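You operate a simulated robot arm through the tools that you are given. There is no shell and no other tool.

You are at the controls of a simulated robot arm. One attempt, no reset.

Task
Sort the four finished housings by their screws, then reset the counter.
Fine: seated screws go to the green tray, proud or sunk ones to the red tray.

Only the result counts: the job must be done as asked and must still hold three seconds after the hand-in. Knocking over, shifting, dropping, spilling or breaking anything else fails it.

Robot
A 7-joint arm with a two-finger parallel gripper, fixed in place. Base frame: the origin is on the floor under the middle of its stand, x ahead of it, y to its left, z up; the work surface is at about z = 740. Units: mm, rad, N and s.
It reaches about 1524 mm from its shoulder. Its first joint turns from -2.601 to 2.601 rad. Payload 3.5 kg.
The tool frame sits at the grasp point between the pads (the TCP): z along the fingers, y along the line on which they close. The tips reach 23 mm beyond it. Largest opening 94 mm; finger width 38, thickness 10; the body of the gripper, 54 by 96 mm, starts 39 mm behind the TCP.
Orientation is that of the tool frame in the base frame, as [roll, pitch, yaw] about the fixed x, y, z axes, in that order (R = Rz(yaw) Ry(pitch) Rx(roll)). With the fingers straight down and closing along the base's y, the tool's x points along the base's -x, its y along +y and its z along -z.

Tools
- The arm moves only by the tool servo_tool. Its argument "plan" is a list of rows, each an object of numbers (a shift or turn left out is 0, a gripper value left out holds the last): "ax", "ay", "az": the turn, a rotation vector about the tool's x, y, z in rad; "tx", "ty", "tz": the shift along the tool's x, y, z in mm; "gripper": the gripper command, from -1 (fully open) to 1 (shut), values between in proportion. In form: [{"ax": .., "ay": .., "az": .., "tx": .., "ty": .., "tz": .., "gripper": ..}, ...]. A call has 1 to 20 rows; each row shifts and turns the commanded pose from where the row before left it, along the tool's axes as they then stand. A row lasts 0.2 s, in which the tool goes at most 50 mm and 0.15 rad; a call with a longer step from one row to the next is refused whole, and so is a gripper value outside its range. A pose out of reach is approached as far as the arm can. The call stops where the force on the tool passes 40 N (or 10 N more than at its start, if that is more) or the arm is blocked; 0.2 s more then pass. The fingers move at their own pace (about 153 mm/s each) and stop on an object; they squeeze with about 24 N. The grip force told is the motor's: it shows also when the fingers shut on nothing. Time passes only in rows, and 0.2 s behind the last, so rows that do not move let the fingers close. It gives the time, the measured TCP pose, the force on the tool (base axes), the opening and the grip force at its end, in the units of the frame above (readings bear some noise), with the torque about the TCP (base axes, N m) and any sound that the robot's microphone picked up.
- Cameras (640 x 400 px; columns grow to the right, rows downward): "scene" is fixed at [220.5, -499.9, 1484.5]; the picture's right is [0.00, -1.00, 0.00], its down [-0.59, -0.00, -0.81] and it looks along [0.81, 0.00, -0.59] (base axes); focal length 328 px, centre (320, 200). "wrist" rides on the gripper at [86, 16, -75] in the tool frame; the picture's right is [-0.18, 0.98, 0.00], its down [-0.58, -0.11, -0.81] and it looks along [-0.79, -0.15, 0.59] (tool axes); focal length 243 px, centre (320, 200). There is no depth. A picture from a camera that has moved, and an enlarged one, comes with that camera's place and axes in the base frame and with its lens.
- get_image(camera): a new picture of that camera. No time passes.
- close_up(camera, box): a new picture of the part [left, top, right, bottom] of that camera's present view, enlarged. No time passes.
- sign_off(): hands the job in; it is judged then, once.

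Nothing tells you positions but the pictures and the camera data. Unless the task says otherwise, let go and move clear before handing in.

The tools are called by a JSON object that holds its "api" and its "payload". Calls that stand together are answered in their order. servo_tool: Moves the arm, as the interface text tells. Its arguments: {"type":"object","properties":{"plan":{"type":"array"}},"required":["plan"]} The other tools are called the same way: get_image (camera) takes a picture; close_up (camera, box) takes an enlarged picture of a part of a camera's view; sign_off () hands the job in.

At the start:

```text
t: 0.0
tcp_pos: [917.5, -601.4, 1150.7]
tcp_rot: [3.141, 0.001, -3.14]
ft_force: [-0.3, -0.5, 0.1]
wrist_torque: [-0.01, 0.0, 0.01]
grip_width: 94.2
gripper_force: 0.0
```

scene: 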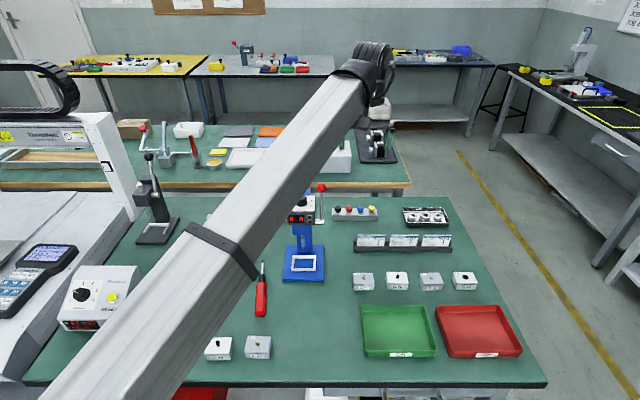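
wrist: 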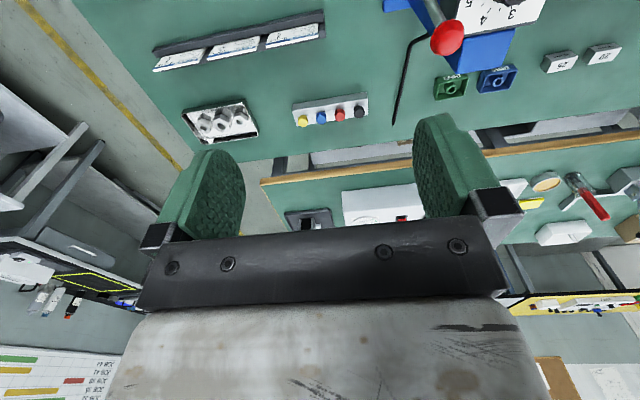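

I see a bench with four housings in a row, a green tray, a red tray, a blue fixture with a counter, and other items. I'll zoom in on the pieces before moving anything.

{"api": "close_up", "payload": {"camera": "scene", "box": [340, 255, 500, 305]}}

{"api": "close_up", "payload": {"camera": "scene", "box": [260, 170, 480, 300]}}

{"api": "close_up", "payload": {"camera": "scene", "box": [180, 290, 540, 400]}}

{"api": "close_up", "payload": {"camera": "scene", "box": [0, 230, 150, 340]}}

{"api": "close_up", "payload": {"camera": "wrist", "box": [130, 0, 640, 140]}}

```text
4.00 times, centred on (420, 280) of scene
camera zoom: at [220.5, -499.9, 1484.5], right [0.0, -1.0, 0.0], down [-0.59, 0.0, -0.81], along [0.81, 0.0, -0.59], focal length 1314 px, centre (-80, -120)
```

zoom: 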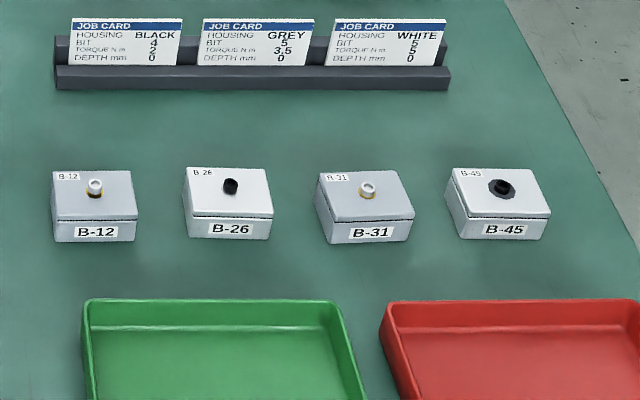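

```text
2.91 times, centred on (370, 235) of scene
camera zoom: at [220.5, -499.9, 1484.5], right [0.0, -1.0, 0.0], down [-0.59, 0.0, -0.81], along [0.81, 0.0, -0.59], focal length 956 px, centre (174, 98)
```

zoom: 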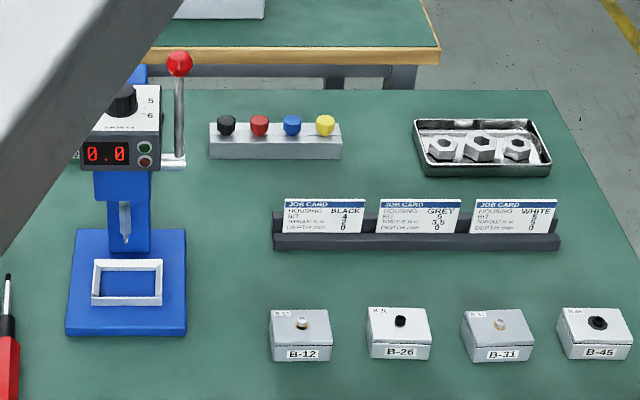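

```text
1.78 times, centred on (360, 345) of scene
camera zoom: at [220.5, -499.9, 1484.5], right [0.0, -1.0, 0.0], down [-0.59, 0.0, -0.81], along [0.81, 0.0, -0.59], focal length 584 px, centre (249, -58)
```

zoom: 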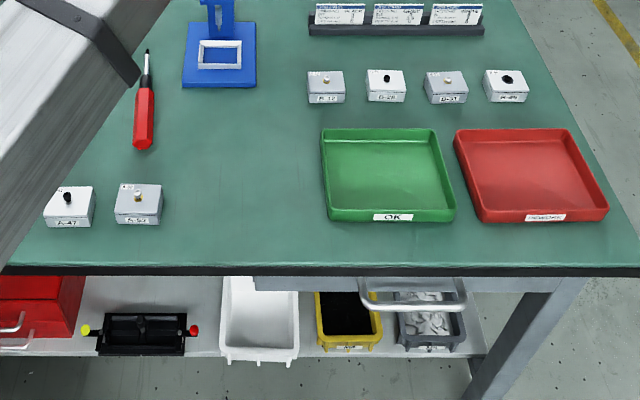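

```text
3.64 times, centred on (75, 285) of scene
camera zoom: at [220.5, -499.9, 1484.5], right [0.0, -1.0, 0.0], down [-0.59, 0.0, -0.81], along [0.81, 0.0, -0.59], focal length 1194 px, centre (1211, -109)
```

zoom: 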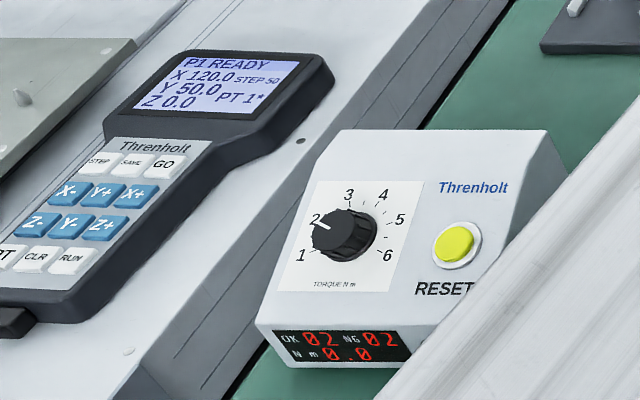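

```text
1.25 times, centred on (385, 70) of wrist
camera zoom: at [830.9, -584.6, 1224.4], right [0.18, 0.98, 0.0], down [0.58, -0.11, 0.81], along [0.79, -0.15, -0.59], focal length 304 px, centre (238, 363)
```

zoom: 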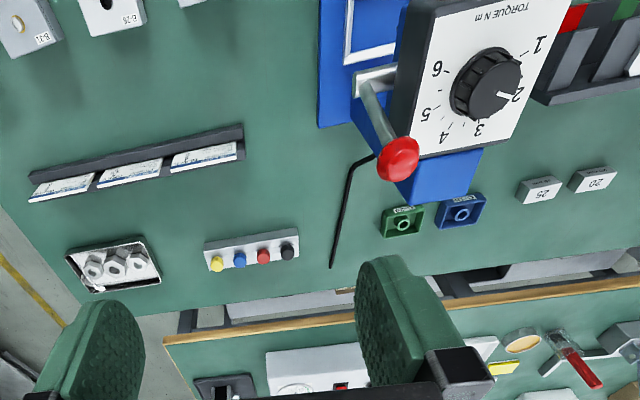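

The four housings B-12, B-26, B-31 and B-45 sit around x≈830, y from about -620 to -880. The counter reads OK 02 / NG 02 on the Threnholt box at about (720, 0). I'll zoom in on each screw.

{"api": "close_up", "payload": {"camera": "scene", "box": [348, 266, 380, 296]}}

{"api": "close_up", "payload": {"camera": "scene", "box": [381, 266, 413, 296]}}

{"api": "close_up", "payload": {"camera": "scene", "box": [415, 266, 447, 296]}}

{"api": "close_up", "payload": {"camera": "scene", "box": [448, 266, 480, 296]}}

{"api": "close_up", "payload": {"camera": "scene", "box": [195, 330, 285, 365]}}

{"api": "close_up", "payload": {"camera": "scene", "box": [350, 215, 460, 260]}}

{"api": "close_up", "payload": {"camera": "scene", "box": [350, 295, 530, 365]}}

```text
13.33 times, centred on (364, 281) of scene
camera zoom: at [220.5, -499.9, 1484.5], right [0.0, -1.0, 0.0], down [-0.59, 0.0, -0.81], along [0.81, 0.0, -0.59], focal length 4380 px, centre (-267, -880)
```

zoom: 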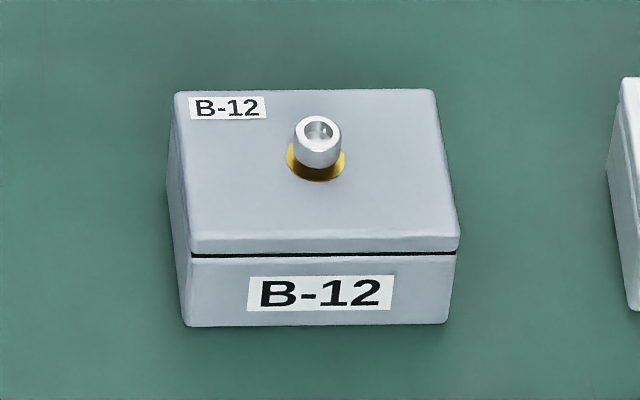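

```text
13.33 times, centred on (397, 281) of scene
camera zoom: at [220.5, -499.9, 1484.5], right [0.0, -1.0, 0.0], down [-0.59, 0.0, -0.81], along [0.81, 0.0, -0.59], focal length 4380 px, centre (-707, -880)
```

zoom: 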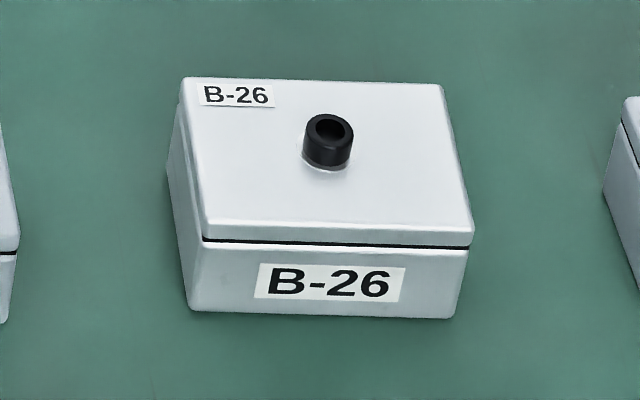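

```text
13.33 times, centred on (431, 281) of scene
camera zoom: at [220.5, -499.9, 1484.5], right [0.0, -1.0, 0.0], down [-0.59, 0.0, -0.81], along [0.81, 0.0, -0.59], focal length 4380 px, centre (-1160, -880)
```

zoom: 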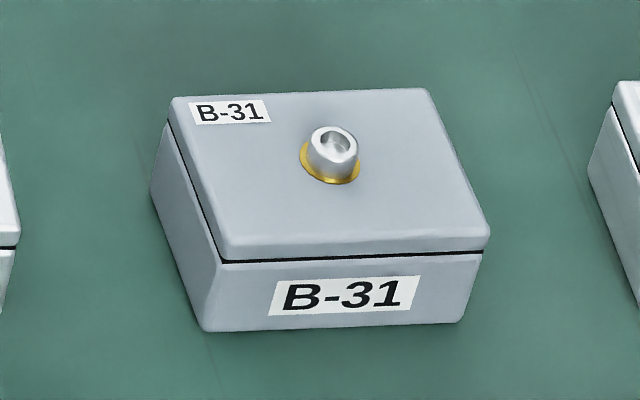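

```text
13.33 times, centred on (464, 281) of scene
camera zoom: at [220.5, -499.9, 1484.5], right [0.0, -1.0, 0.0], down [-0.59, 0.0, -0.81], along [0.81, 0.0, -0.59], focal length 4380 px, centre (-1600, -880)
```

zoom: 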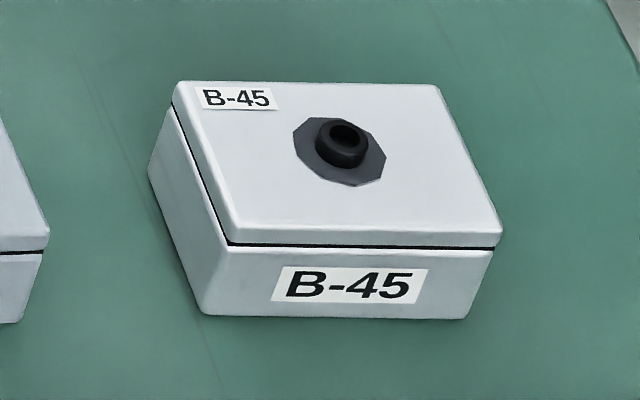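

```text
7.11 times, centred on (240, 348) of scene
camera zoom: at [220.5, -499.9, 1484.5], right [0.0, -1.0, 0.0], down [-0.59, 0.0, -0.81], along [0.81, 0.0, -0.59], focal length 2336 px, centre (889, -849)
```

zoom: 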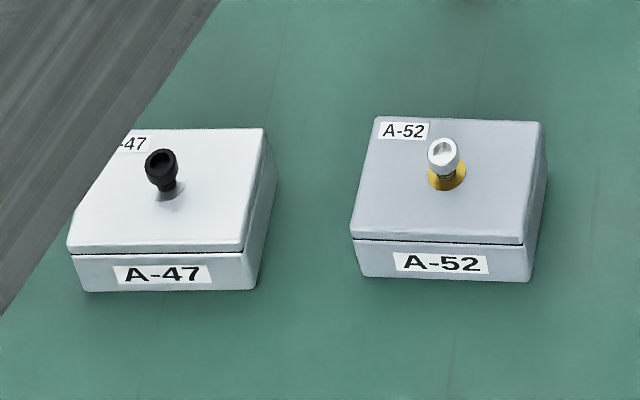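

```text
5.82 times, centred on (405, 238) of scene
camera zoom: at [220.5, -499.9, 1484.5], right [0.0, -1.0, 0.0], down [-0.59, 0.0, -0.81], along [0.81, 0.0, -0.59], focal length 1911 px, centre (-174, -18)
```

zoom: 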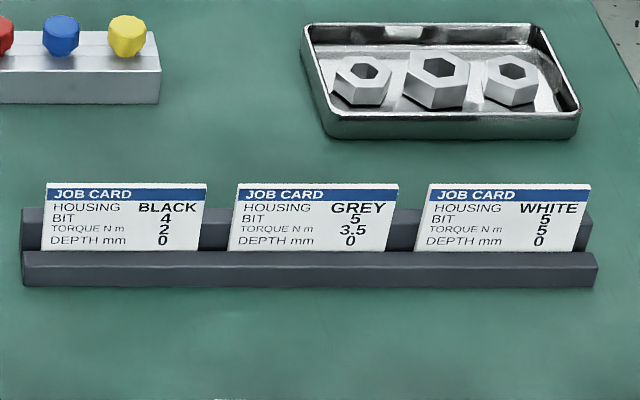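

```text
3.56 times, centred on (440, 330) of scene
camera zoom: at [220.5, -499.9, 1484.5], right [0.0, -1.0, 0.0], down [-0.59, 0.0, -0.81], along [0.81, 0.0, -0.59], focal length 1168 px, centre (-107, -262)
```

zoom: 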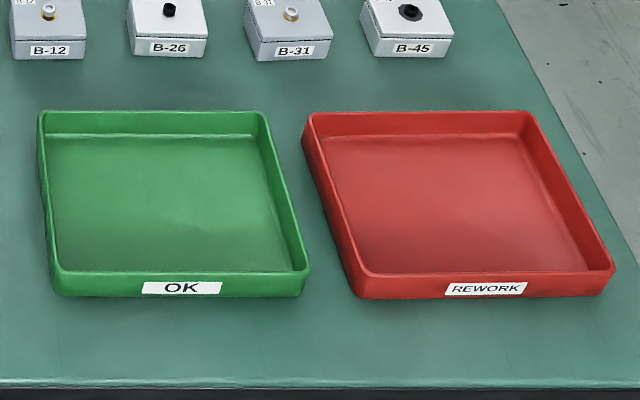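

B-12 looks proud, B-26 and B-31 look seated, and B-45 looks odd, possibly sunk. I'll zoom in more on the screw heads to be sure.

{"api": "close_up", "payload": {"camera": "scene", "box": [359, 273, 369, 280]}}

{"api": "close_up", "payload": {"camera": "scene", "box": [392, 273, 402, 280]}}

{"api": "close_up", "payload": {"camera": "scene", "box": [426, 274, 436, 281]}}

{"api": "close_up", "payload": {"camera": "scene", "box": [460, 273, 470, 280]}}

```text
16.00 times, centred on (364, 276) of scene
camera zoom: at [220.5, -499.9, 1484.5], right [0.0, -1.0, 0.0], down [-0.59, 0.0, -0.81], along [0.81, 0.0, -0.59], focal length 5256 px, centre (-384, -1024)
```

zoom: 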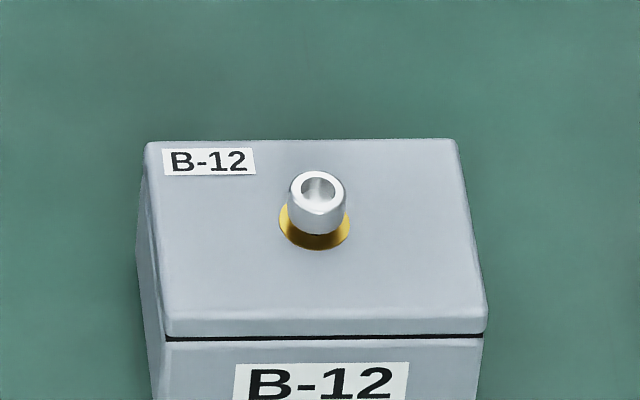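

```text
16.00 times, centred on (397, 276) of scene
camera zoom: at [220.5, -499.9, 1484.5], right [0.0, -1.0, 0.0], down [-0.59, 0.0, -0.81], along [0.81, 0.0, -0.59], focal length 5256 px, centre (-912, -1024)
```

zoom: 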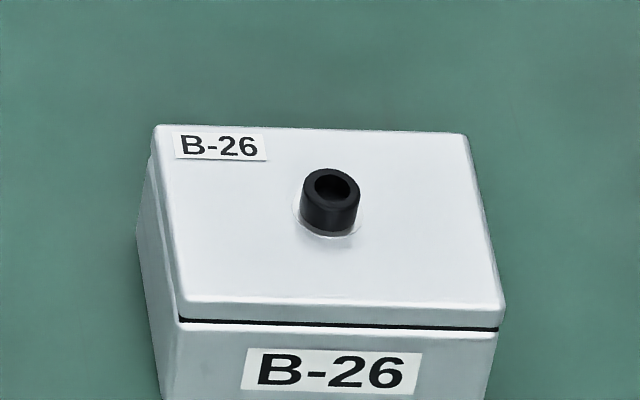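

```text
16.00 times, centred on (431, 278) of scene
camera zoom: at [220.5, -499.9, 1484.5], right [0.0, -1.0, 0.0], down [-0.59, 0.0, -0.81], along [0.81, 0.0, -0.59], focal length 5256 px, centre (-1456, -1040)
```

zoom: 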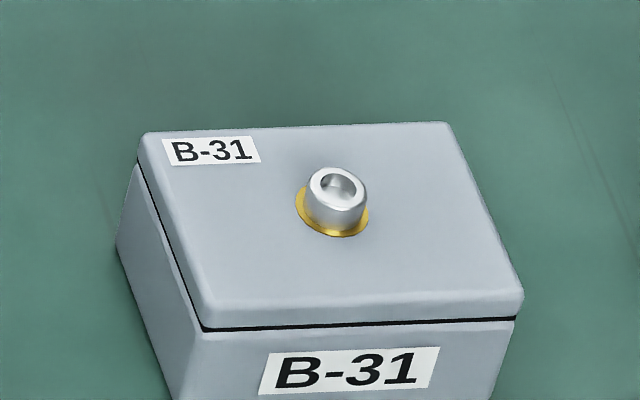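

```text
16.00 times, centred on (465, 276) of scene
camera zoom: at [220.5, -499.9, 1484.5], right [0.0, -1.0, 0.0], down [-0.59, 0.0, -0.81], along [0.81, 0.0, -0.59], focal length 5256 px, centre (-2000, -1024)
```

zoom: 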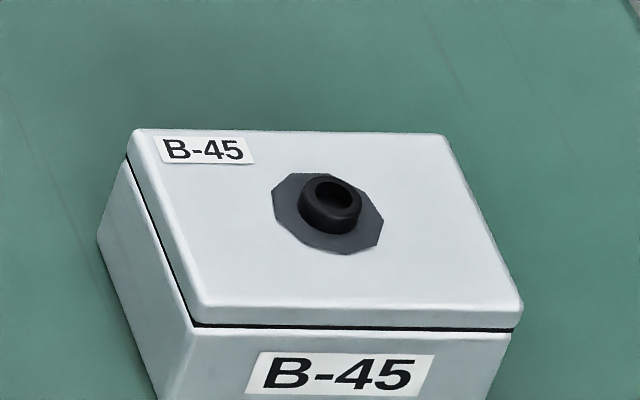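

B-12 is proud, with a gap under the head. B-45 is sunk, sitting about 2 mm low with a crushed seat. B-26 and B-31 are seated. I'll bring the wrist camera closer to confirm this and to get better positions.

{"api": "servo_tool", "payload": {"plan": [{"tx": 19.7, "ty": -4.8, "tz": 22, "gripper": -1}, {"tx": 19.7, "ty": -4.8, "tz": 22}, {"tx": 19.7, "ty": -4.8, "tz": 22}, {"tx": 19.7, "ty": -4.8, "tz": 22}, {"tx": 19.7, "ty": -4.8, "tz": 22}, {"tx": 19.7, "ty": -4.8, "tz": 22}, {"tx": 19.7, "ty": -4.8, "tz": 22}, {"tx": 19.7, "ty": -4.8, "tz": 22}, {}]}}

{"api": "get_image", "payload": {"camera": "scene"}}

{"api": "get_image", "payload": {"camera": "wrist"}}

```text
t: 2.0
tcp_pos: [759.7, -639.1, 975.5]
tcp_rot: [3.141, 0.0, -3.142]
ft_force: [-0.8, -0.4, 0.4]
wrist_torque: [-0.02, 0.02, 0.01]
grip_width: 94.1
gripper_force: 0.1
```

```text
taken
```

scene: 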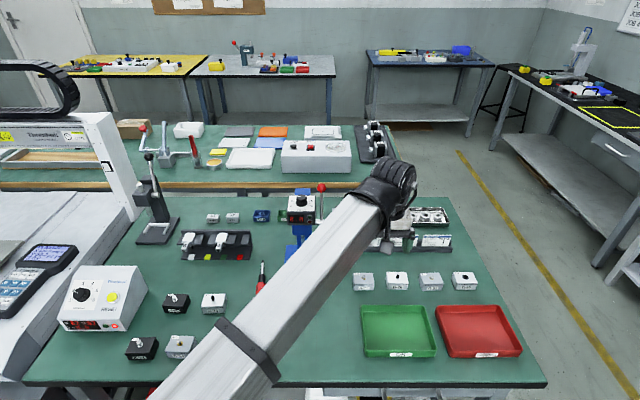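

```text
taken
camera wrist: at [672.6, -623.0, 1048.8], right [0.18, 0.98, 0.0], down [0.58, -0.11, 0.81], along [0.79, -0.15, -0.59], focal length 243 px, centre (320, 200)
```

wrist: 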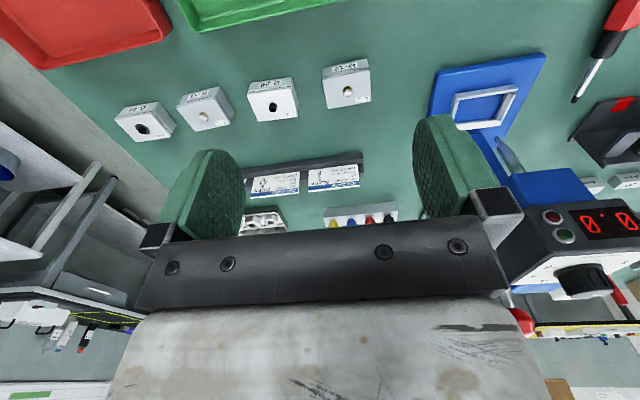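

The wrist view now covers the row of four housings. I'll zoom in on each one.

{"api": "close_up", "payload": {"camera": "wrist", "box": [105, 90, 185, 140]}}

{"api": "close_up", "payload": {"camera": "wrist", "box": [170, 80, 250, 130]}}

{"api": "close_up", "payload": {"camera": "wrist", "box": [235, 70, 315, 120]}}

{"api": "close_up", "payload": {"camera": "wrist", "box": [310, 55, 390, 105]}}

{"api": "close_up", "payload": {"camera": "scene", "box": [50, 250, 250, 370]}}

```text
8.00 times, centred on (145, 115) of wrist
camera zoom: at [672.6, -623.0, 1048.8], right [0.18, 0.98, 0.0], down [0.58, -0.11, 0.81], along [0.79, -0.15, -0.59], focal length 1941 px, centre (1720, 880)
```

zoom: 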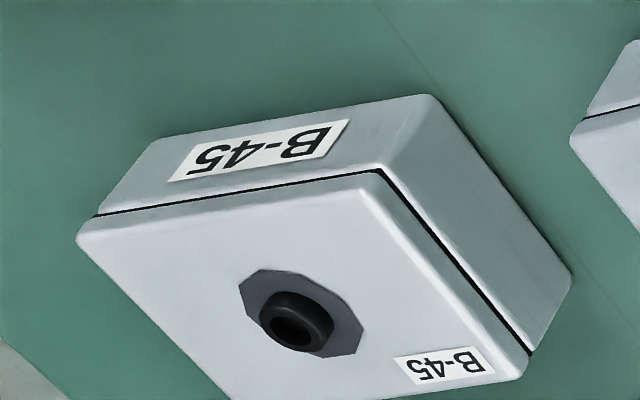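

```text
8.00 times, centred on (210, 105) of wrist
camera zoom: at [672.6, -623.0, 1048.8], right [0.18, 0.98, 0.0], down [0.58, -0.11, 0.81], along [0.79, -0.15, -0.59], focal length 1941 px, centre (1200, 960)
```

zoom: 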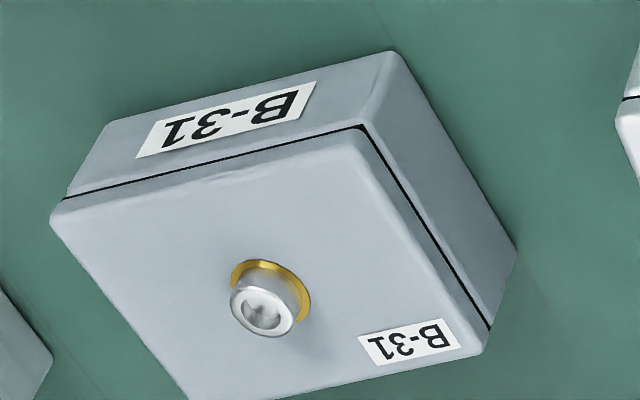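

```text
8.00 times, centred on (275, 95) of wrist
camera zoom: at [672.6, -623.0, 1048.8], right [0.18, 0.98, 0.0], down [0.58, -0.11, 0.81], along [0.79, -0.15, -0.59], focal length 1941 px, centre (680, 1040)
```

zoom: 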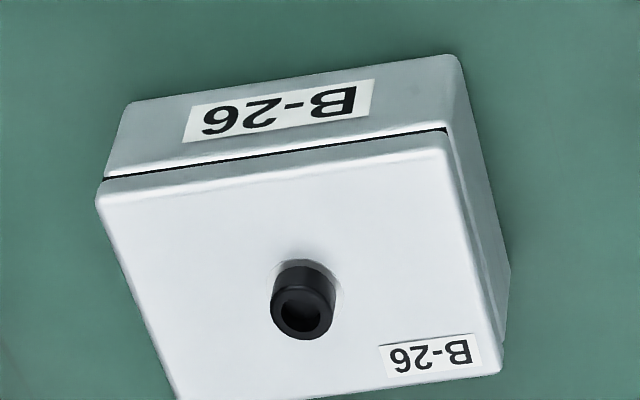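

```text
8.00 times, centred on (350, 80) of wrist
camera zoom: at [672.6, -623.0, 1048.8], right [0.18, 0.98, 0.0], down [0.58, -0.11, 0.81], along [0.79, -0.15, -0.59], focal length 1941 px, centre (80, 1160)
```

zoom: 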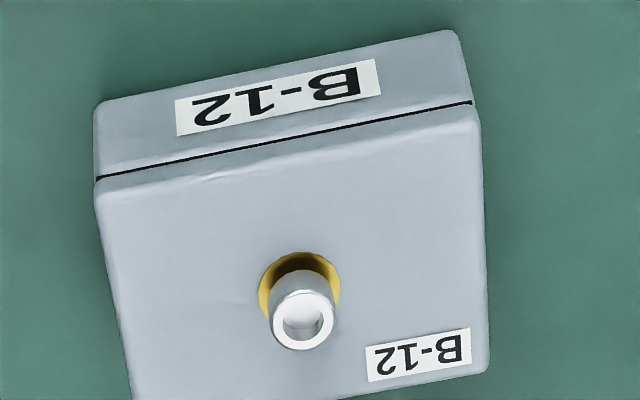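

```text
3.20 times, centred on (150, 310) of scene
camera zoom: at [220.5, -499.9, 1484.5], right [0.0, -1.0, 0.0], down [-0.59, 0.0, -0.81], along [0.81, 0.0, -0.59], focal length 1051 px, centre (864, -152)
```

zoom: 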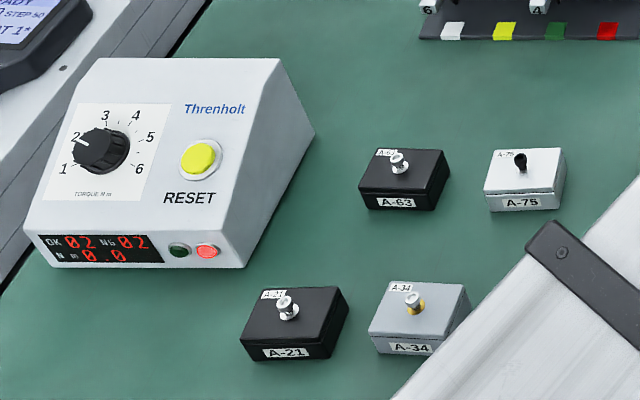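

The views confirm it: B-12 (proud) and B-45 (sunk) go to red, and B-26 and B-31 (seated) go to green. Next I'll move above B-12 at about (835, -622) with the gripper open and check the alignment.

{"api": "servo_tool", "payload": {"plan": [{"tx": -12.5, "ty": 2.9, "tz": 20, "gripper": -1}, {"tx": -12.5, "ty": 2.9, "tz": 20}, {"tx": -12.5, "ty": 2.9, "tz": 20}, {"tx": -12.5, "ty": 2.9, "tz": 20}, {"tx": -12.5, "ty": 2.9, "tz": 20}, {"tx": -12.5, "ty": 2.9, "tz": 20, "az": -0.018}, {"tz": 20}, {"tz": 15}, {}]}}

{"api": "get_image", "payload": {"camera": "scene"}}

{"api": "get_image", "payload": {"camera": "wrist"}}

{"api": "close_up", "payload": {"camera": "scene", "box": [340, 230, 500, 330]}}

```text
t: 4.0
tcp_pos: [836.0, -621.8, 819.1]
tcp_rot: [-3.141, 0.0, -3.122]
ft_force: [-0.1, 0.7, -0.7]
wrist_torque: [0.0, -0.02, 0.0]
grip_width: 94.2
gripper_force: 0.1
```

```text
taken
```

scene: 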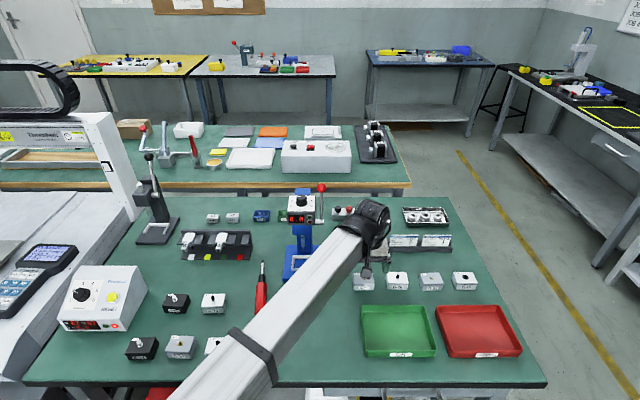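

```text
taken
camera wrist: at [748.5, -607.2, 893.3], right [0.17, 0.99, 0.0], down [0.58, -0.1, 0.81], along [0.8, -0.13, -0.59], focal length 243 px, centre (320, 200)
```

wrist: 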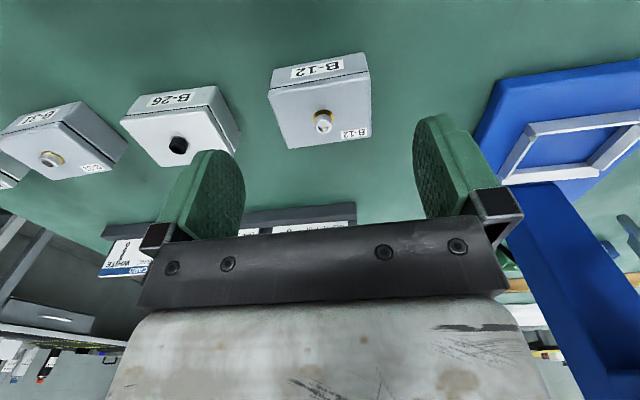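

```text
4.00 times, centred on (420, 280) of scene
camera zoom: at [220.5, -499.9, 1484.5], right [0.0, -1.0, 0.0], down [-0.59, 0.0, -0.81], along [0.81, 0.0, -0.59], focal length 1314 px, centre (-80, -120)
```

zoom: 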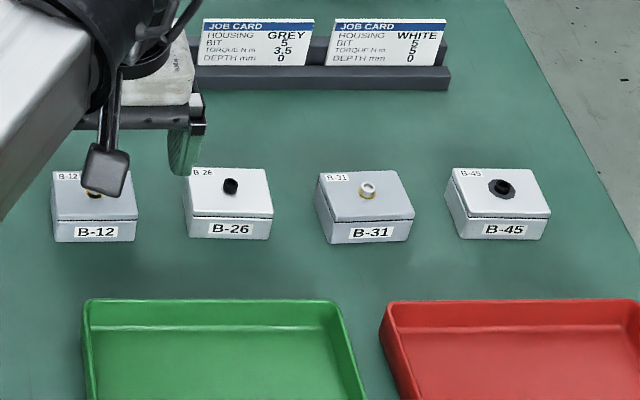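

The fingers straddle B-12, with the centre of the TCP about 1 mm off the housing's. I'll go straight down to z≈767 and close.

{"api": "servo_tool", "payload": {"plan": [{"tx": 1, "ty": 0.8, "tz": 15, "gripper": -1}, {"tz": 15}, {"tz": 12}, {"tz": 10}, {}]}}

{"api": "get_image", "payload": {"camera": "wrist"}}

{"api": "close_up", "payload": {"camera": "scene", "box": [340, 230, 500, 330]}}

```text
t: 5.2
tcp_pos: [835.9, -621.2, 766.9]
tcp_rot: [3.141, 0.001, -3.123]
ft_force: [0.0, -0.4, -0.5]
wrist_torque: [0.01, 0.0, 0.01]
grip_width: 93.6
gripper_force: 0.1
```

```text
taken
camera wrist: at [747.7, -606.2, 841.4], right [0.17, 0.99, 0.0], down [0.58, -0.1, 0.81], along [0.8, -0.13, -0.59], focal length 243 px, centre (320, 200)
```

wrist: 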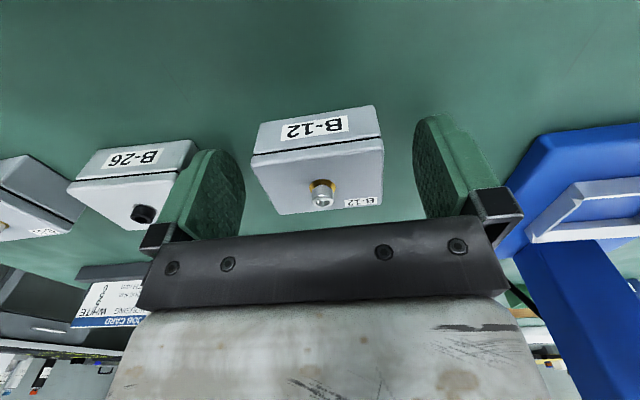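

```text
4.00 times, centred on (420, 280) of scene
camera zoom: at [220.5, -499.9, 1484.5], right [0.0, -1.0, 0.0], down [-0.59, 0.0, -0.81], along [0.81, 0.0, -0.59], focal length 1314 px, centre (-80, -120)
```

zoom: 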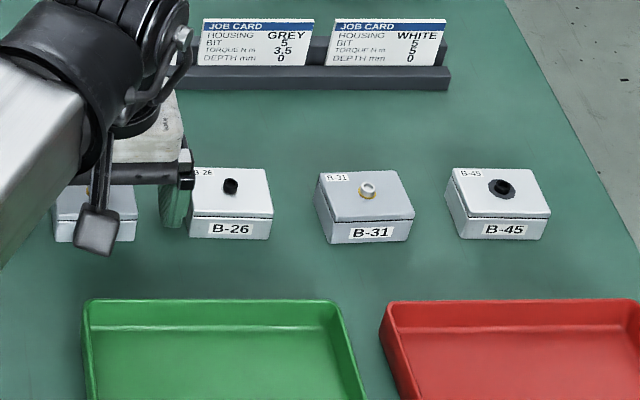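

The fingers are around B-12 with clear space on both sides. I'll close the gripper.

{"api": "servo_tool", "payload": {"plan": [{"gripper": 1}, {"gripper": 1}, {"gripper": 1}, {"gripper": 1}]}}

{"api": "get_image", "payload": {"camera": "wrist"}}

```text
t: 6.2
tcp_pos: [834.4, -620.7, 766.8]
tcp_rot: [-3.142, 0.001, -3.122]
ft_force: [1.1, 0.4, 0.9]
wrist_torque: [-0.04, -0.05, 0.03]
grip_width: 55.2
gripper_force: 24.1
```

```text
taken
camera wrist: at [747.7, -606.2, 841.6], right [0.17, 0.99, 0.0], down [0.58, -0.1, 0.81], along [0.8, -0.13, -0.59], focal length 243 px, centre (320, 200)
```

wrist: 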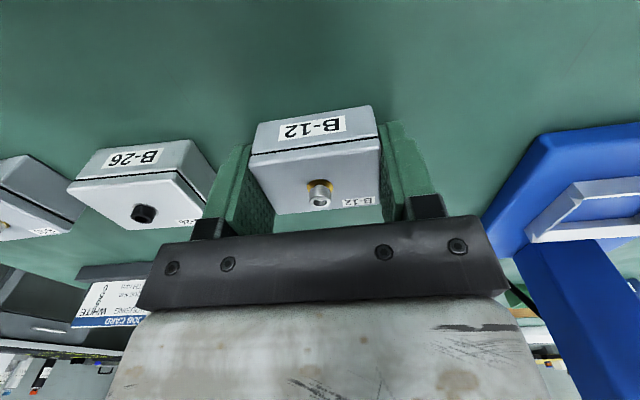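

B-12 is held at 55 mm. I'll lift it 90 mm and carry it to above the far half of the red tray at about (709, -888).

{"api": "servo_tool", "payload": {"plan": [{"tz": -10, "gripper": 1}, {"tz": -20, "az": 0.018}, {"tz": -20}, {"tz": -20}, {"tz": -20}, {"tx": 12.6, "ty": -26.7}, {"tx": 12.6, "ty": -26.7}, {"tx": 12.6, "ty": -26.7}, {"tx": 12.6, "ty": -26.7}, {"tx": 12.6, "ty": -26.7}, {"tx": 12.6, "ty": -26.7}, {"tx": 12.6, "ty": -26.7}, {"tx": 12.6, "ty": -26.7}, {"tx": 12.6, "ty": -26.7}, {"tx": 12.6, "ty": -26.7}, {}]}}

{"api": "get_image", "payload": {"camera": "wrist"}}

{"api": "get_image", "payload": {"camera": "scene"}}

{"api": "close_up", "payload": {"camera": "scene", "box": [380, 250, 540, 350]}}

```text
t: 9.6
tcp_pos: [707.7, -889.3, 856.8]
tcp_rot: [-3.14, 0.0, -3.141]
ft_force: [0.1, 0.3, -0.2]
wrist_torque: [0.0, -0.05, 0.01]
grip_width: 55.5
gripper_force: 23.9
```

```text
taken
camera wrist: at [621.4, -872.3, 931.0], right [0.18, 0.98, 0.0], down [0.58, -0.11, 0.81], along [0.79, -0.15, -0.59], focal length 243 px, centre (320, 200)
```

wrist: 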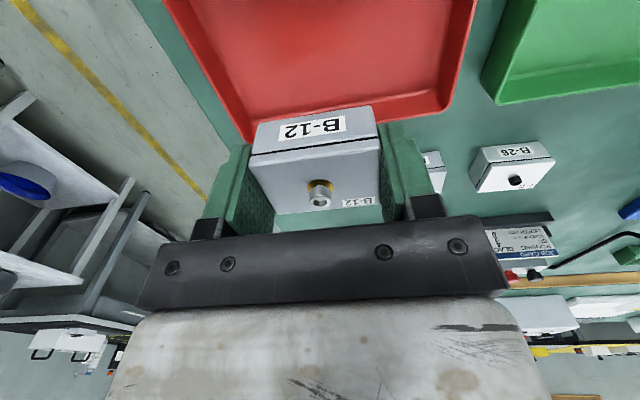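

```text
taken
```

scene: 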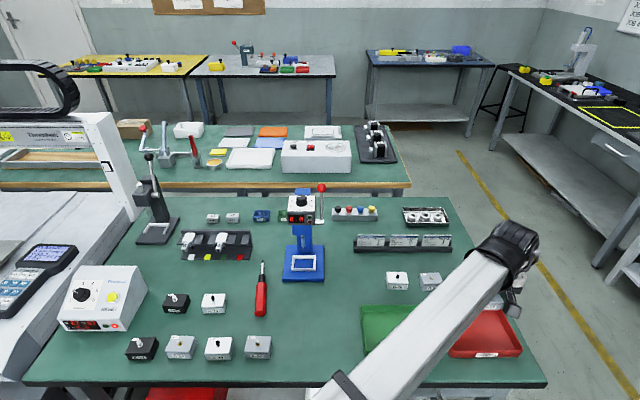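

```text
4.00 times, centred on (460, 300) of scene
camera zoom: at [220.5, -499.9, 1484.5], right [0.0, -1.0, 0.0], down [-0.59, 0.0, -0.81], along [0.81, 0.0, -0.59], focal length 1314 px, centre (-240, -200)
```

zoom: 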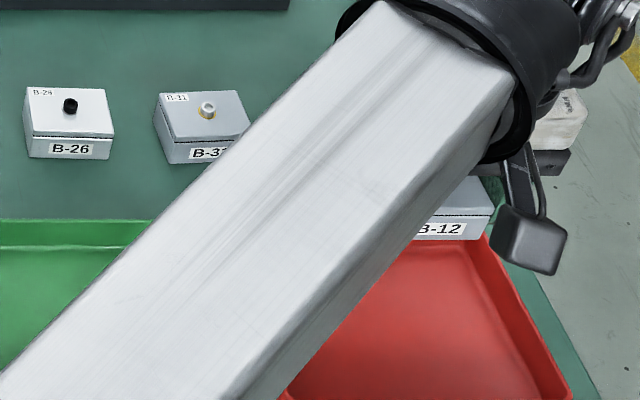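

B-12 is above the red tray. From this view the tray is centred at y≈-881, so I'll shift 8 mm and lower to just above the tray floor.

{"api": "servo_tool", "payload": {"plan": [{"tx": -1, "ty": 8, "gripper": 1}, {"tz": 20}, {"tz": 20}, {"tz": 20}, {"tz": 12}, {"tz": 6}, {}]}}

{"api": "get_image", "payload": {"camera": "wrist"}}

{"api": "close_up", "payload": {"camera": "scene", "box": [400, 270, 560, 370]}}

```text
t: 11.2
tcp_pos: [709.5, -880.9, 778.1]
tcp_rot: [-3.141, 0.001, 3.141]
ft_force: [-0.4, -0.4, -0.6]
wrist_torque: [0.02, 0.0, -0.02]
grip_width: 55.3
gripper_force: 24.3
```

```text
taken
camera wrist: at [622.5, -864.2, 852.9], right [0.18, 0.98, 0.0], down [0.58, -0.11, 0.81], along [0.79, -0.15, -0.59], focal length 243 px, centre (320, 200)
```

wrist: 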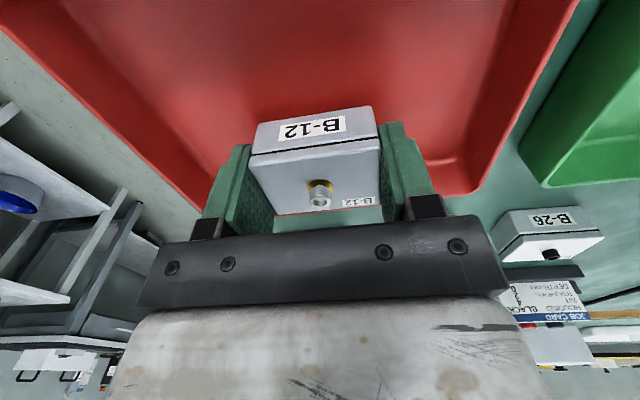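

```text
4.00 times, centred on (480, 320) of scene
camera zoom: at [220.5, -499.9, 1484.5], right [0.0, -1.0, 0.0], down [-0.59, 0.0, -0.81], along [0.81, 0.0, -0.59], focal length 1314 px, centre (-320, -280)
```

zoom: 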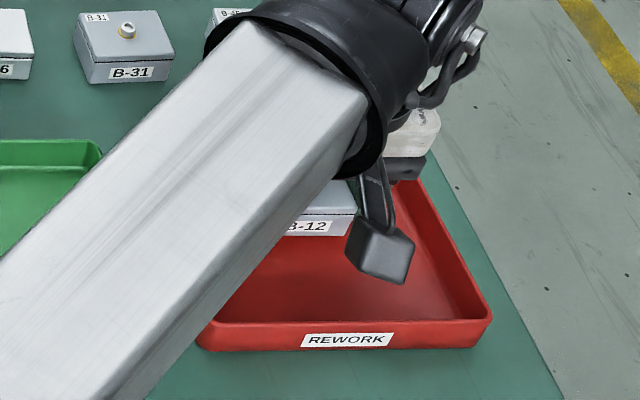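

The housing is inside the tray with about 6 mm still to go. I'll lower it in small steps and watch the force for contact.

{"api": "servo_tool", "payload": {"plan": [{"tz": 2, "gripper": 1}, {"tz": 2}, {"tz": 1}, {"tz": 1}, {}]}}

```text
t: 12.4
tcp_pos: [709.2, -880.0, 772.7]
tcp_rot: [-3.141, -0.001, -3.141]
ft_force: [0.1, -0.1, -0.4]
wrist_torque: [0.03, -0.02, 0.01]
grip_width: 55.2
gripper_force: 23.9
```

{"api": "servo_tool", "payload": {"plan": [{"tz": 1, "gripper": 1}, {"tz": 0.5}, {}]}}

```text
t: 13.2
tcp_pos: [709.3, -880.1, 771.9]
tcp_rot: [3.141, -0.001, -3.141]
ft_force: [-0.6, -0.1, -0.9]
wrist_torque: [0.03, 0.01, 0.0]
grip_width: 55.1
gripper_force: 23.9
```

No contact yet, so I'll keep going in half-millimetre steps.

{"api": "servo_tool", "payload": {"plan": [{"tz": 0.5, "gripper": 1}, {"tz": 0.5}, {}]}}

```text
t: 14.0
tcp_pos: [709.5, -880.3, 770.9]
tcp_rot: [-3.141, 0.001, 3.141]
ft_force: [0.5, 0.0, 5.4]
wrist_torque: [0.01, -0.01, 0.02]
grip_width: 55.4
gripper_force: 23.9
```

Contact with the tray floor shows as a 5.4 N upward force at z≈771. I'll open partway, to about 80 mm, and retreat straight up.

{"api": "servo_tool", "payload": {"plan": [{"gripper": -0.3}, {"gripper": -0.7}, {"gripper": -0.7}, {"tz": -10}, {"tz": -20}, {"tz": -25}, {"tz": -30}, {}]}}

{"api": "get_image", "payload": {"camera": "wrist"}}

{"api": "get_image", "payload": {"camera": "scene"}}

```text
t: 15.8
tcp_pos: [708.7, -880.0, 856.4]
tcp_rot: [-3.141, -0.001, 3.141]
ft_force: [-0.3, 0.0, 0.2]
wrist_torque: [-0.01, 0.01, 0.0]
grip_width: 80.0
gripper_force: 0.0
```

```text
taken
camera wrist: at [622.0, -863.8, 930.6], right [0.18, 0.98, 0.0], down [0.58, -0.11, 0.81], along [0.79, -0.15, -0.59], focal length 243 px, centre (320, 200)
```

wrist: 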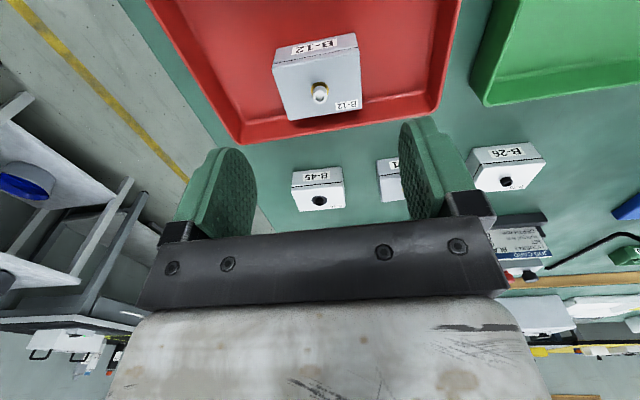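

```text
taken
```

scene: 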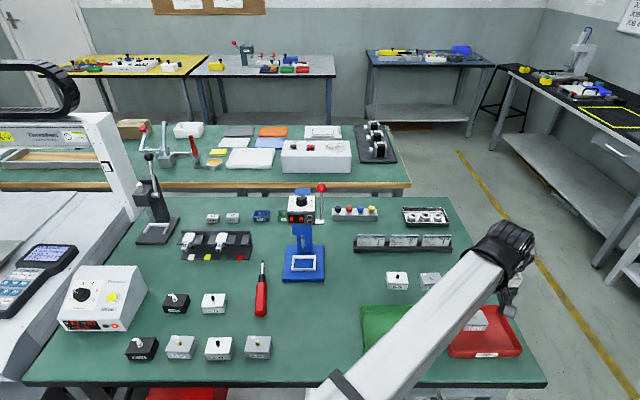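

B-12 is resting in the red tray. Next I'll move over B-45 at about (836, -906).

{"api": "servo_tool", "payload": {"plan": [{"tx": -21.2, "ty": -4.4, "gripper": -0.8}, {"tx": -21.2, "ty": -4.4}, {"tx": -21.2, "ty": -4.4}, {"tx": -21.2, "ty": -4.4}, {"tx": -21.2, "ty": -4.4}, {"tx": -21.2, "ty": -4.4}, {"az": 0.02, "tz": 10}, {"tz": 20}, {"tz": 7}, {}]}}

{"api": "get_image", "payload": {"camera": "wrist"}}

{"api": "close_up", "payload": {"camera": "scene", "box": [400, 230, 560, 330]}}

```text
t: 18.0
tcp_pos: [837.1, -905.8, 819.8]
tcp_rot: [3.141, 0.0, 3.122]
ft_force: [0.5, 0.4, -0.7]
wrist_torque: [-0.02, -0.01, 0.01]
grip_width: 84.6
gripper_force: 0.0
```

```text
taken
camera wrist: at [749.8, -888.7, 892.6], right [0.2, 0.98, 0.0], down [0.58, -0.12, 0.81], along [0.79, -0.16, -0.59], focal length 243 px, centre (320, 200)
```

wrist: 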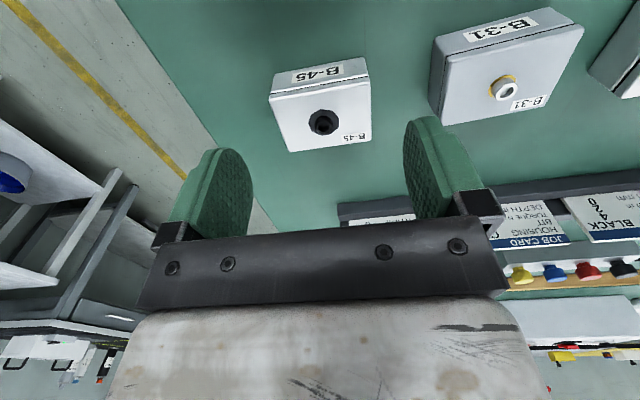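

```text
4.00 times, centred on (480, 280) of scene
camera zoom: at [220.5, -499.9, 1484.5], right [0.0, -1.0, 0.0], down [-0.59, 0.0, -0.81], along [0.81, 0.0, -0.59], focal length 1314 px, centre (-320, -120)
```

zoom: 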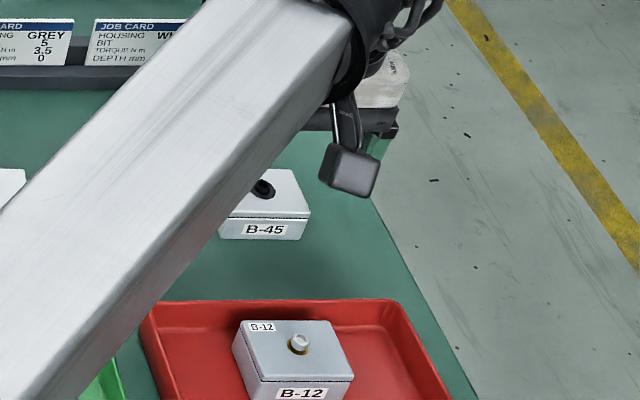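

B-45 sits in the same place in the wrist picture as B-12 did before its grasp, so the alignment is good. I'll go down and grip it.

{"api": "servo_tool", "payload": {"plan": [{"tz": 15, "gripper": -0.8}, {"tz": 15}, {"tz": 12}, {"tz": 10}, {}, {"gripper": 1}, {"gripper": 1}, {"gripper": 1}, {"gripper": 1}]}}

{"api": "get_image", "payload": {"camera": "wrist"}}

```text
t: 20.0
tcp_pos: [836.3, -906.9, 765.3]
tcp_rot: [-3.141, 0.0, 3.123]
ft_force: [0.4, -0.6, 0.1]
wrist_torque: [0.02, 0.01, -0.01]
grip_width: 55.3
gripper_force: 24.1
```

```text
taken
camera wrist: at [749.8, -888.6, 840.5], right [0.2, 0.98, 0.0], down [0.58, -0.12, 0.81], along [0.79, -0.16, -0.59], focal length 243 px, centre (320, 200)
```

wrist: 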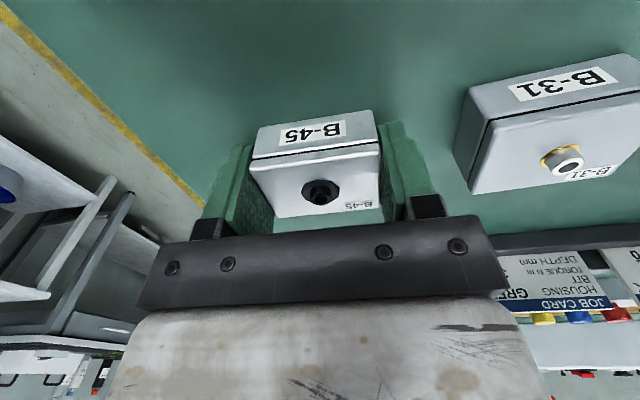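

B-45 is gripped. I'll lift it and carry it over to the near half of the red tray, with the TCP at about (662, -881).

{"api": "servo_tool", "payload": {"plan": [{"tz": -10, "gripper": 1}, {"tz": -20, "az": -0.02}, {"tz": -20}, {"tz": -20}, {"tz": -20}, {"tx": 24.9, "ty": 3.6}, {"tx": 24.9, "ty": 3.6}, {"tx": 24.9, "ty": 3.6}, {"tx": 24.9, "ty": 3.6}, {"tx": 24.9, "ty": 3.6}, {"tx": 24.9, "ty": 3.6}, {"tx": 24.9, "ty": 3.6}, {}]}}

{"api": "get_image", "payload": {"camera": "wrist"}}

{"api": "close_up", "payload": {"camera": "scene", "box": [400, 270, 560, 370]}}

```text
t: 22.8
tcp_pos: [662.1, -881.0, 856.2]
tcp_rot: [3.141, 0.0, 3.141]
ft_force: [-1.1, -0.1, -1.6]
wrist_torque: [-0.03, 0.01, 0.02]
grip_width: 55.6
gripper_force: 23.5
```

```text
taken
camera wrist: at [575.3, -864.6, 931.3], right [0.18, 0.98, 0.0], down [0.58, -0.11, 0.81], along [0.79, -0.15, -0.59], focal length 243 px, centre (320, 200)
```

wrist: 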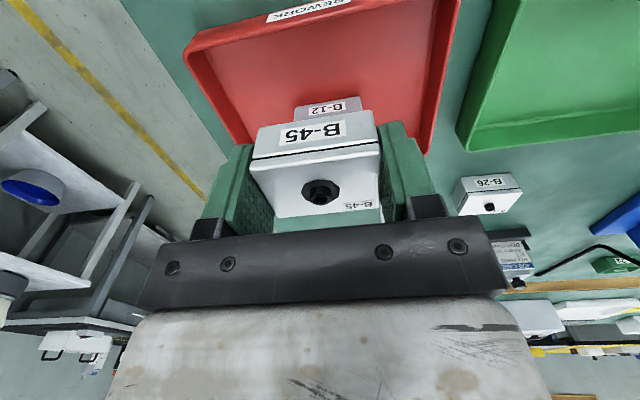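

```text
4.00 times, centred on (480, 320) of scene
camera zoom: at [220.5, -499.9, 1484.5], right [0.0, -1.0, 0.0], down [-0.59, 0.0, -0.81], along [0.81, 0.0, -0.59], focal length 1314 px, centre (-320, -280)
```

zoom: 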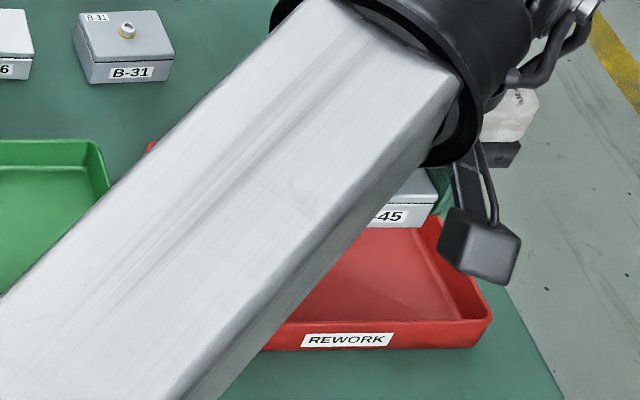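

B-45 is above the near half of the red tray, with about 6 mm to spare from B-12. I'll lower it to just above the floor.

{"api": "servo_tool", "payload": {"plan": [{"tz": 20, "gripper": 1}, {"tz": 20}, {"tz": 20}, {"tz": 12}, {"tz": 5}, {"tz": 2}, {}]}}

{"api": "get_image", "payload": {"camera": "wrist"}}

```text
t: 24.4
tcp_pos: [661.9, -881.5, 776.5]
tcp_rot: [-3.142, 0.001, -3.14]
ft_force: [0.5, 0.1, -1.0]
wrist_torque: [0.0, -0.02, -0.02]
grip_width: 55.6
gripper_force: 24.2
```

```text
taken
camera wrist: at [575.0, -865.3, 851.9], right [0.18, 0.98, 0.0], down [0.58, -0.11, 0.81], along [0.79, -0.15, -0.59], focal length 243 px, centre (320, 200)
```

wrist: 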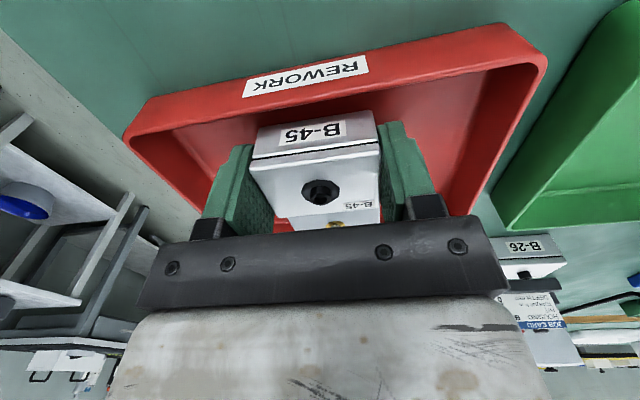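

{"api": "servo_tool", "payload": {"plan": [{"tz": 1.5, "gripper": 1}, {"tz": 1}, {"tz": 1}, {"tz": 0.5}, {}]}}

```text
t: 25.6
tcp_pos: [662.3, -880.6, 773.6]
tcp_rot: [3.141, 0.0, -3.141]
ft_force: [-0.7, 0.0, -1.0]
wrist_torque: [0.0, 0.0, 0.02]
grip_width: 55.7
gripper_force: 24.0
```

No contact yet. I'll continue in small steps.

{"api": "servo_tool", "payload": {"plan": [{"tz": 0.7, "gripper": 1}, {"tz": 0.7}, {}]}}

```text
t: 26.4
tcp_pos: [662.3, -881.4, 773.6]
tcp_rot: [-3.141, -0.001, -3.141]
ft_force: [-0.5, 0.0, -1.6]
wrist_torque: [0.0, 0.02, 0.02]
grip_width: 55.5
gripper_force: 24.5
```

{"api": "servo_tool", "payload": {"plan": [{"tz": 0.6, "gripper": 1}, {"tz": 0.6}, {}]}}

```text
t: 27.2
tcp_pos: [662.0, -880.9, 770.8]
tcp_rot: [3.141, -0.001, -3.141]
ft_force: [-0.8, -0.3, -1.0]
wrist_torque: [-0.03, 0.03, 0.02]
grip_width: 55.5
gripper_force: 24.3
```

{"api": "servo_tool", "payload": {"plan": [{"tz": 0.5, "gripper": 1}, {"tz": 0.5}, {}]}}

```text
t: 28.0
tcp_pos: [662.8, -881.1, 769.3]
tcp_rot: [3.141, -0.001, -3.14]
ft_force: [0.1, 0.7, 3.1]
wrist_torque: [0.05, -0.02, -0.01]
grip_width: 55.6
gripper_force: 24.0
```

Contact is made, with 3 N upward. I'll open partway and retreat straight up.

{"api": "servo_tool", "payload": {"plan": [{"gripper": -0.3}, {"gripper": -0.7}, {"gripper": -0.7}, {"tz": -10}, {"tz": -20}, {"tz": -25}, {"tz": -30}, {}]}}

{"api": "get_image", "payload": {"camera": "wrist"}}

{"api": "get_image", "payload": {"camera": "scene"}}

```text
t: 29.8
tcp_pos: [662.1, -880.9, 855.1]
tcp_rot: [-3.141, 0.001, 3.141]
ft_force: [-0.1, 0.1, 0.1]
wrist_torque: [0.02, 0.01, -0.01]
grip_width: 79.9
gripper_force: 0.1
```

```text
taken
camera wrist: at [575.1, -864.8, 930.0], right [0.18, 0.98, 0.0], down [0.58, -0.11, 0.81], along [0.79, -0.15, -0.59], focal length 243 px, centre (320, 200)
```

wrist: 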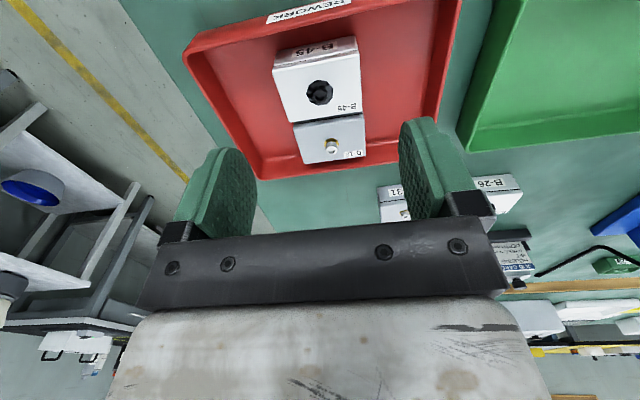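

```text
taken
```

scene: 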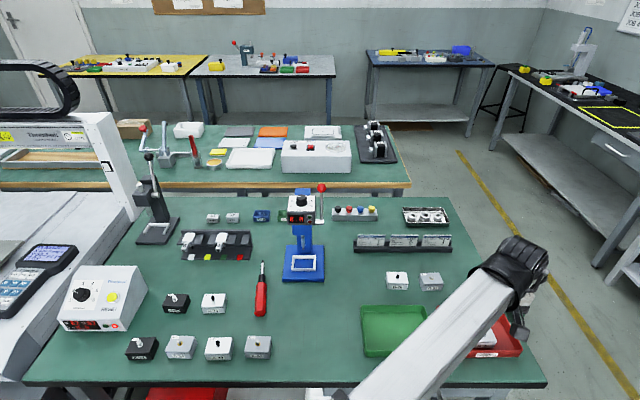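

Both rework housings are in the red tray. Next is B-31 at about (834, -812), yawed by roughly +0.04 rad.

{"api": "servo_tool", "payload": {"plan": [{"tx": -21.6, "ty": 8.6, "gripper": -0.8}, {"tx": -21.6, "ty": 8.6}, {"tx": -21.6, "ty": 8.6}, {"tx": -21.6, "ty": 8.6}, {"tx": -21.6, "ty": 8.6}, {"tx": -21.6, "ty": 8.6}, {"tx": -21.6, "ty": 8.6}, {"tx": -21.6, "ty": 8.6}, {"az": -0.042, "tz": 10}, {"tz": 20}, {"tz": 6}, {}]}}

{"api": "get_image", "payload": {"camera": "wrist"}}

{"api": "close_up", "payload": {"camera": "scene", "box": [380, 230, 540, 330]}}

```text
t: 32.4
tcp_pos: [836.6, -812.4, 819.0]
tcp_rot: [-3.141, 0.0, -3.098]
ft_force: [-0.6, -0.3, -0.1]
wrist_torque: [0.02, 0.02, 0.0]
grip_width: 84.7
gripper_force: 0.1
```

```text
taken
camera wrist: at [748.1, -800.0, 893.2], right [0.14, 0.99, 0.0], down [0.59, -0.08, 0.81], along [0.8, -0.11, -0.59], focal length 243 px, centre (320, 200)
```

wrist: 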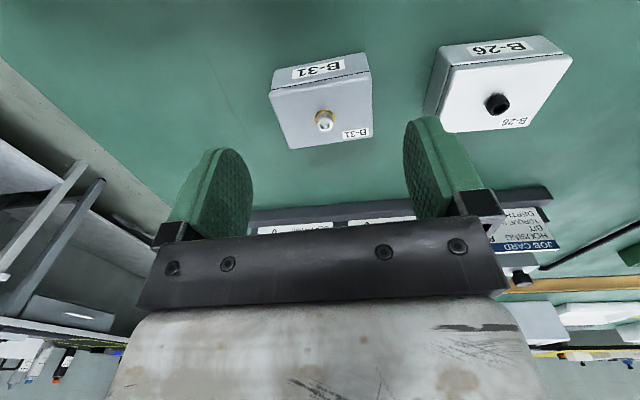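

```text
4.00 times, centred on (460, 280) of scene
camera zoom: at [220.5, -499.9, 1484.5], right [0.0, -1.0, 0.0], down [-0.59, 0.0, -0.81], along [0.81, 0.0, -0.59], focal length 1314 px, centre (-240, -120)
```

zoom: 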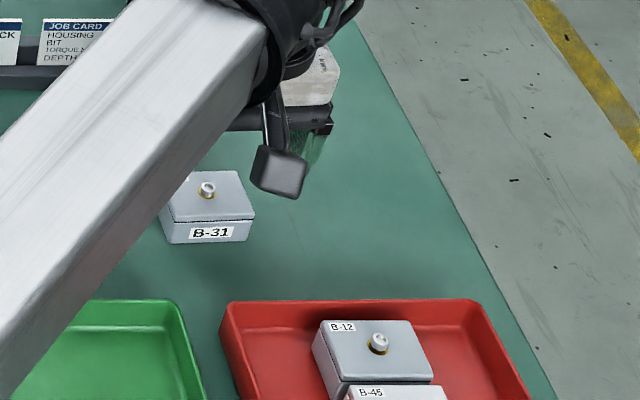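

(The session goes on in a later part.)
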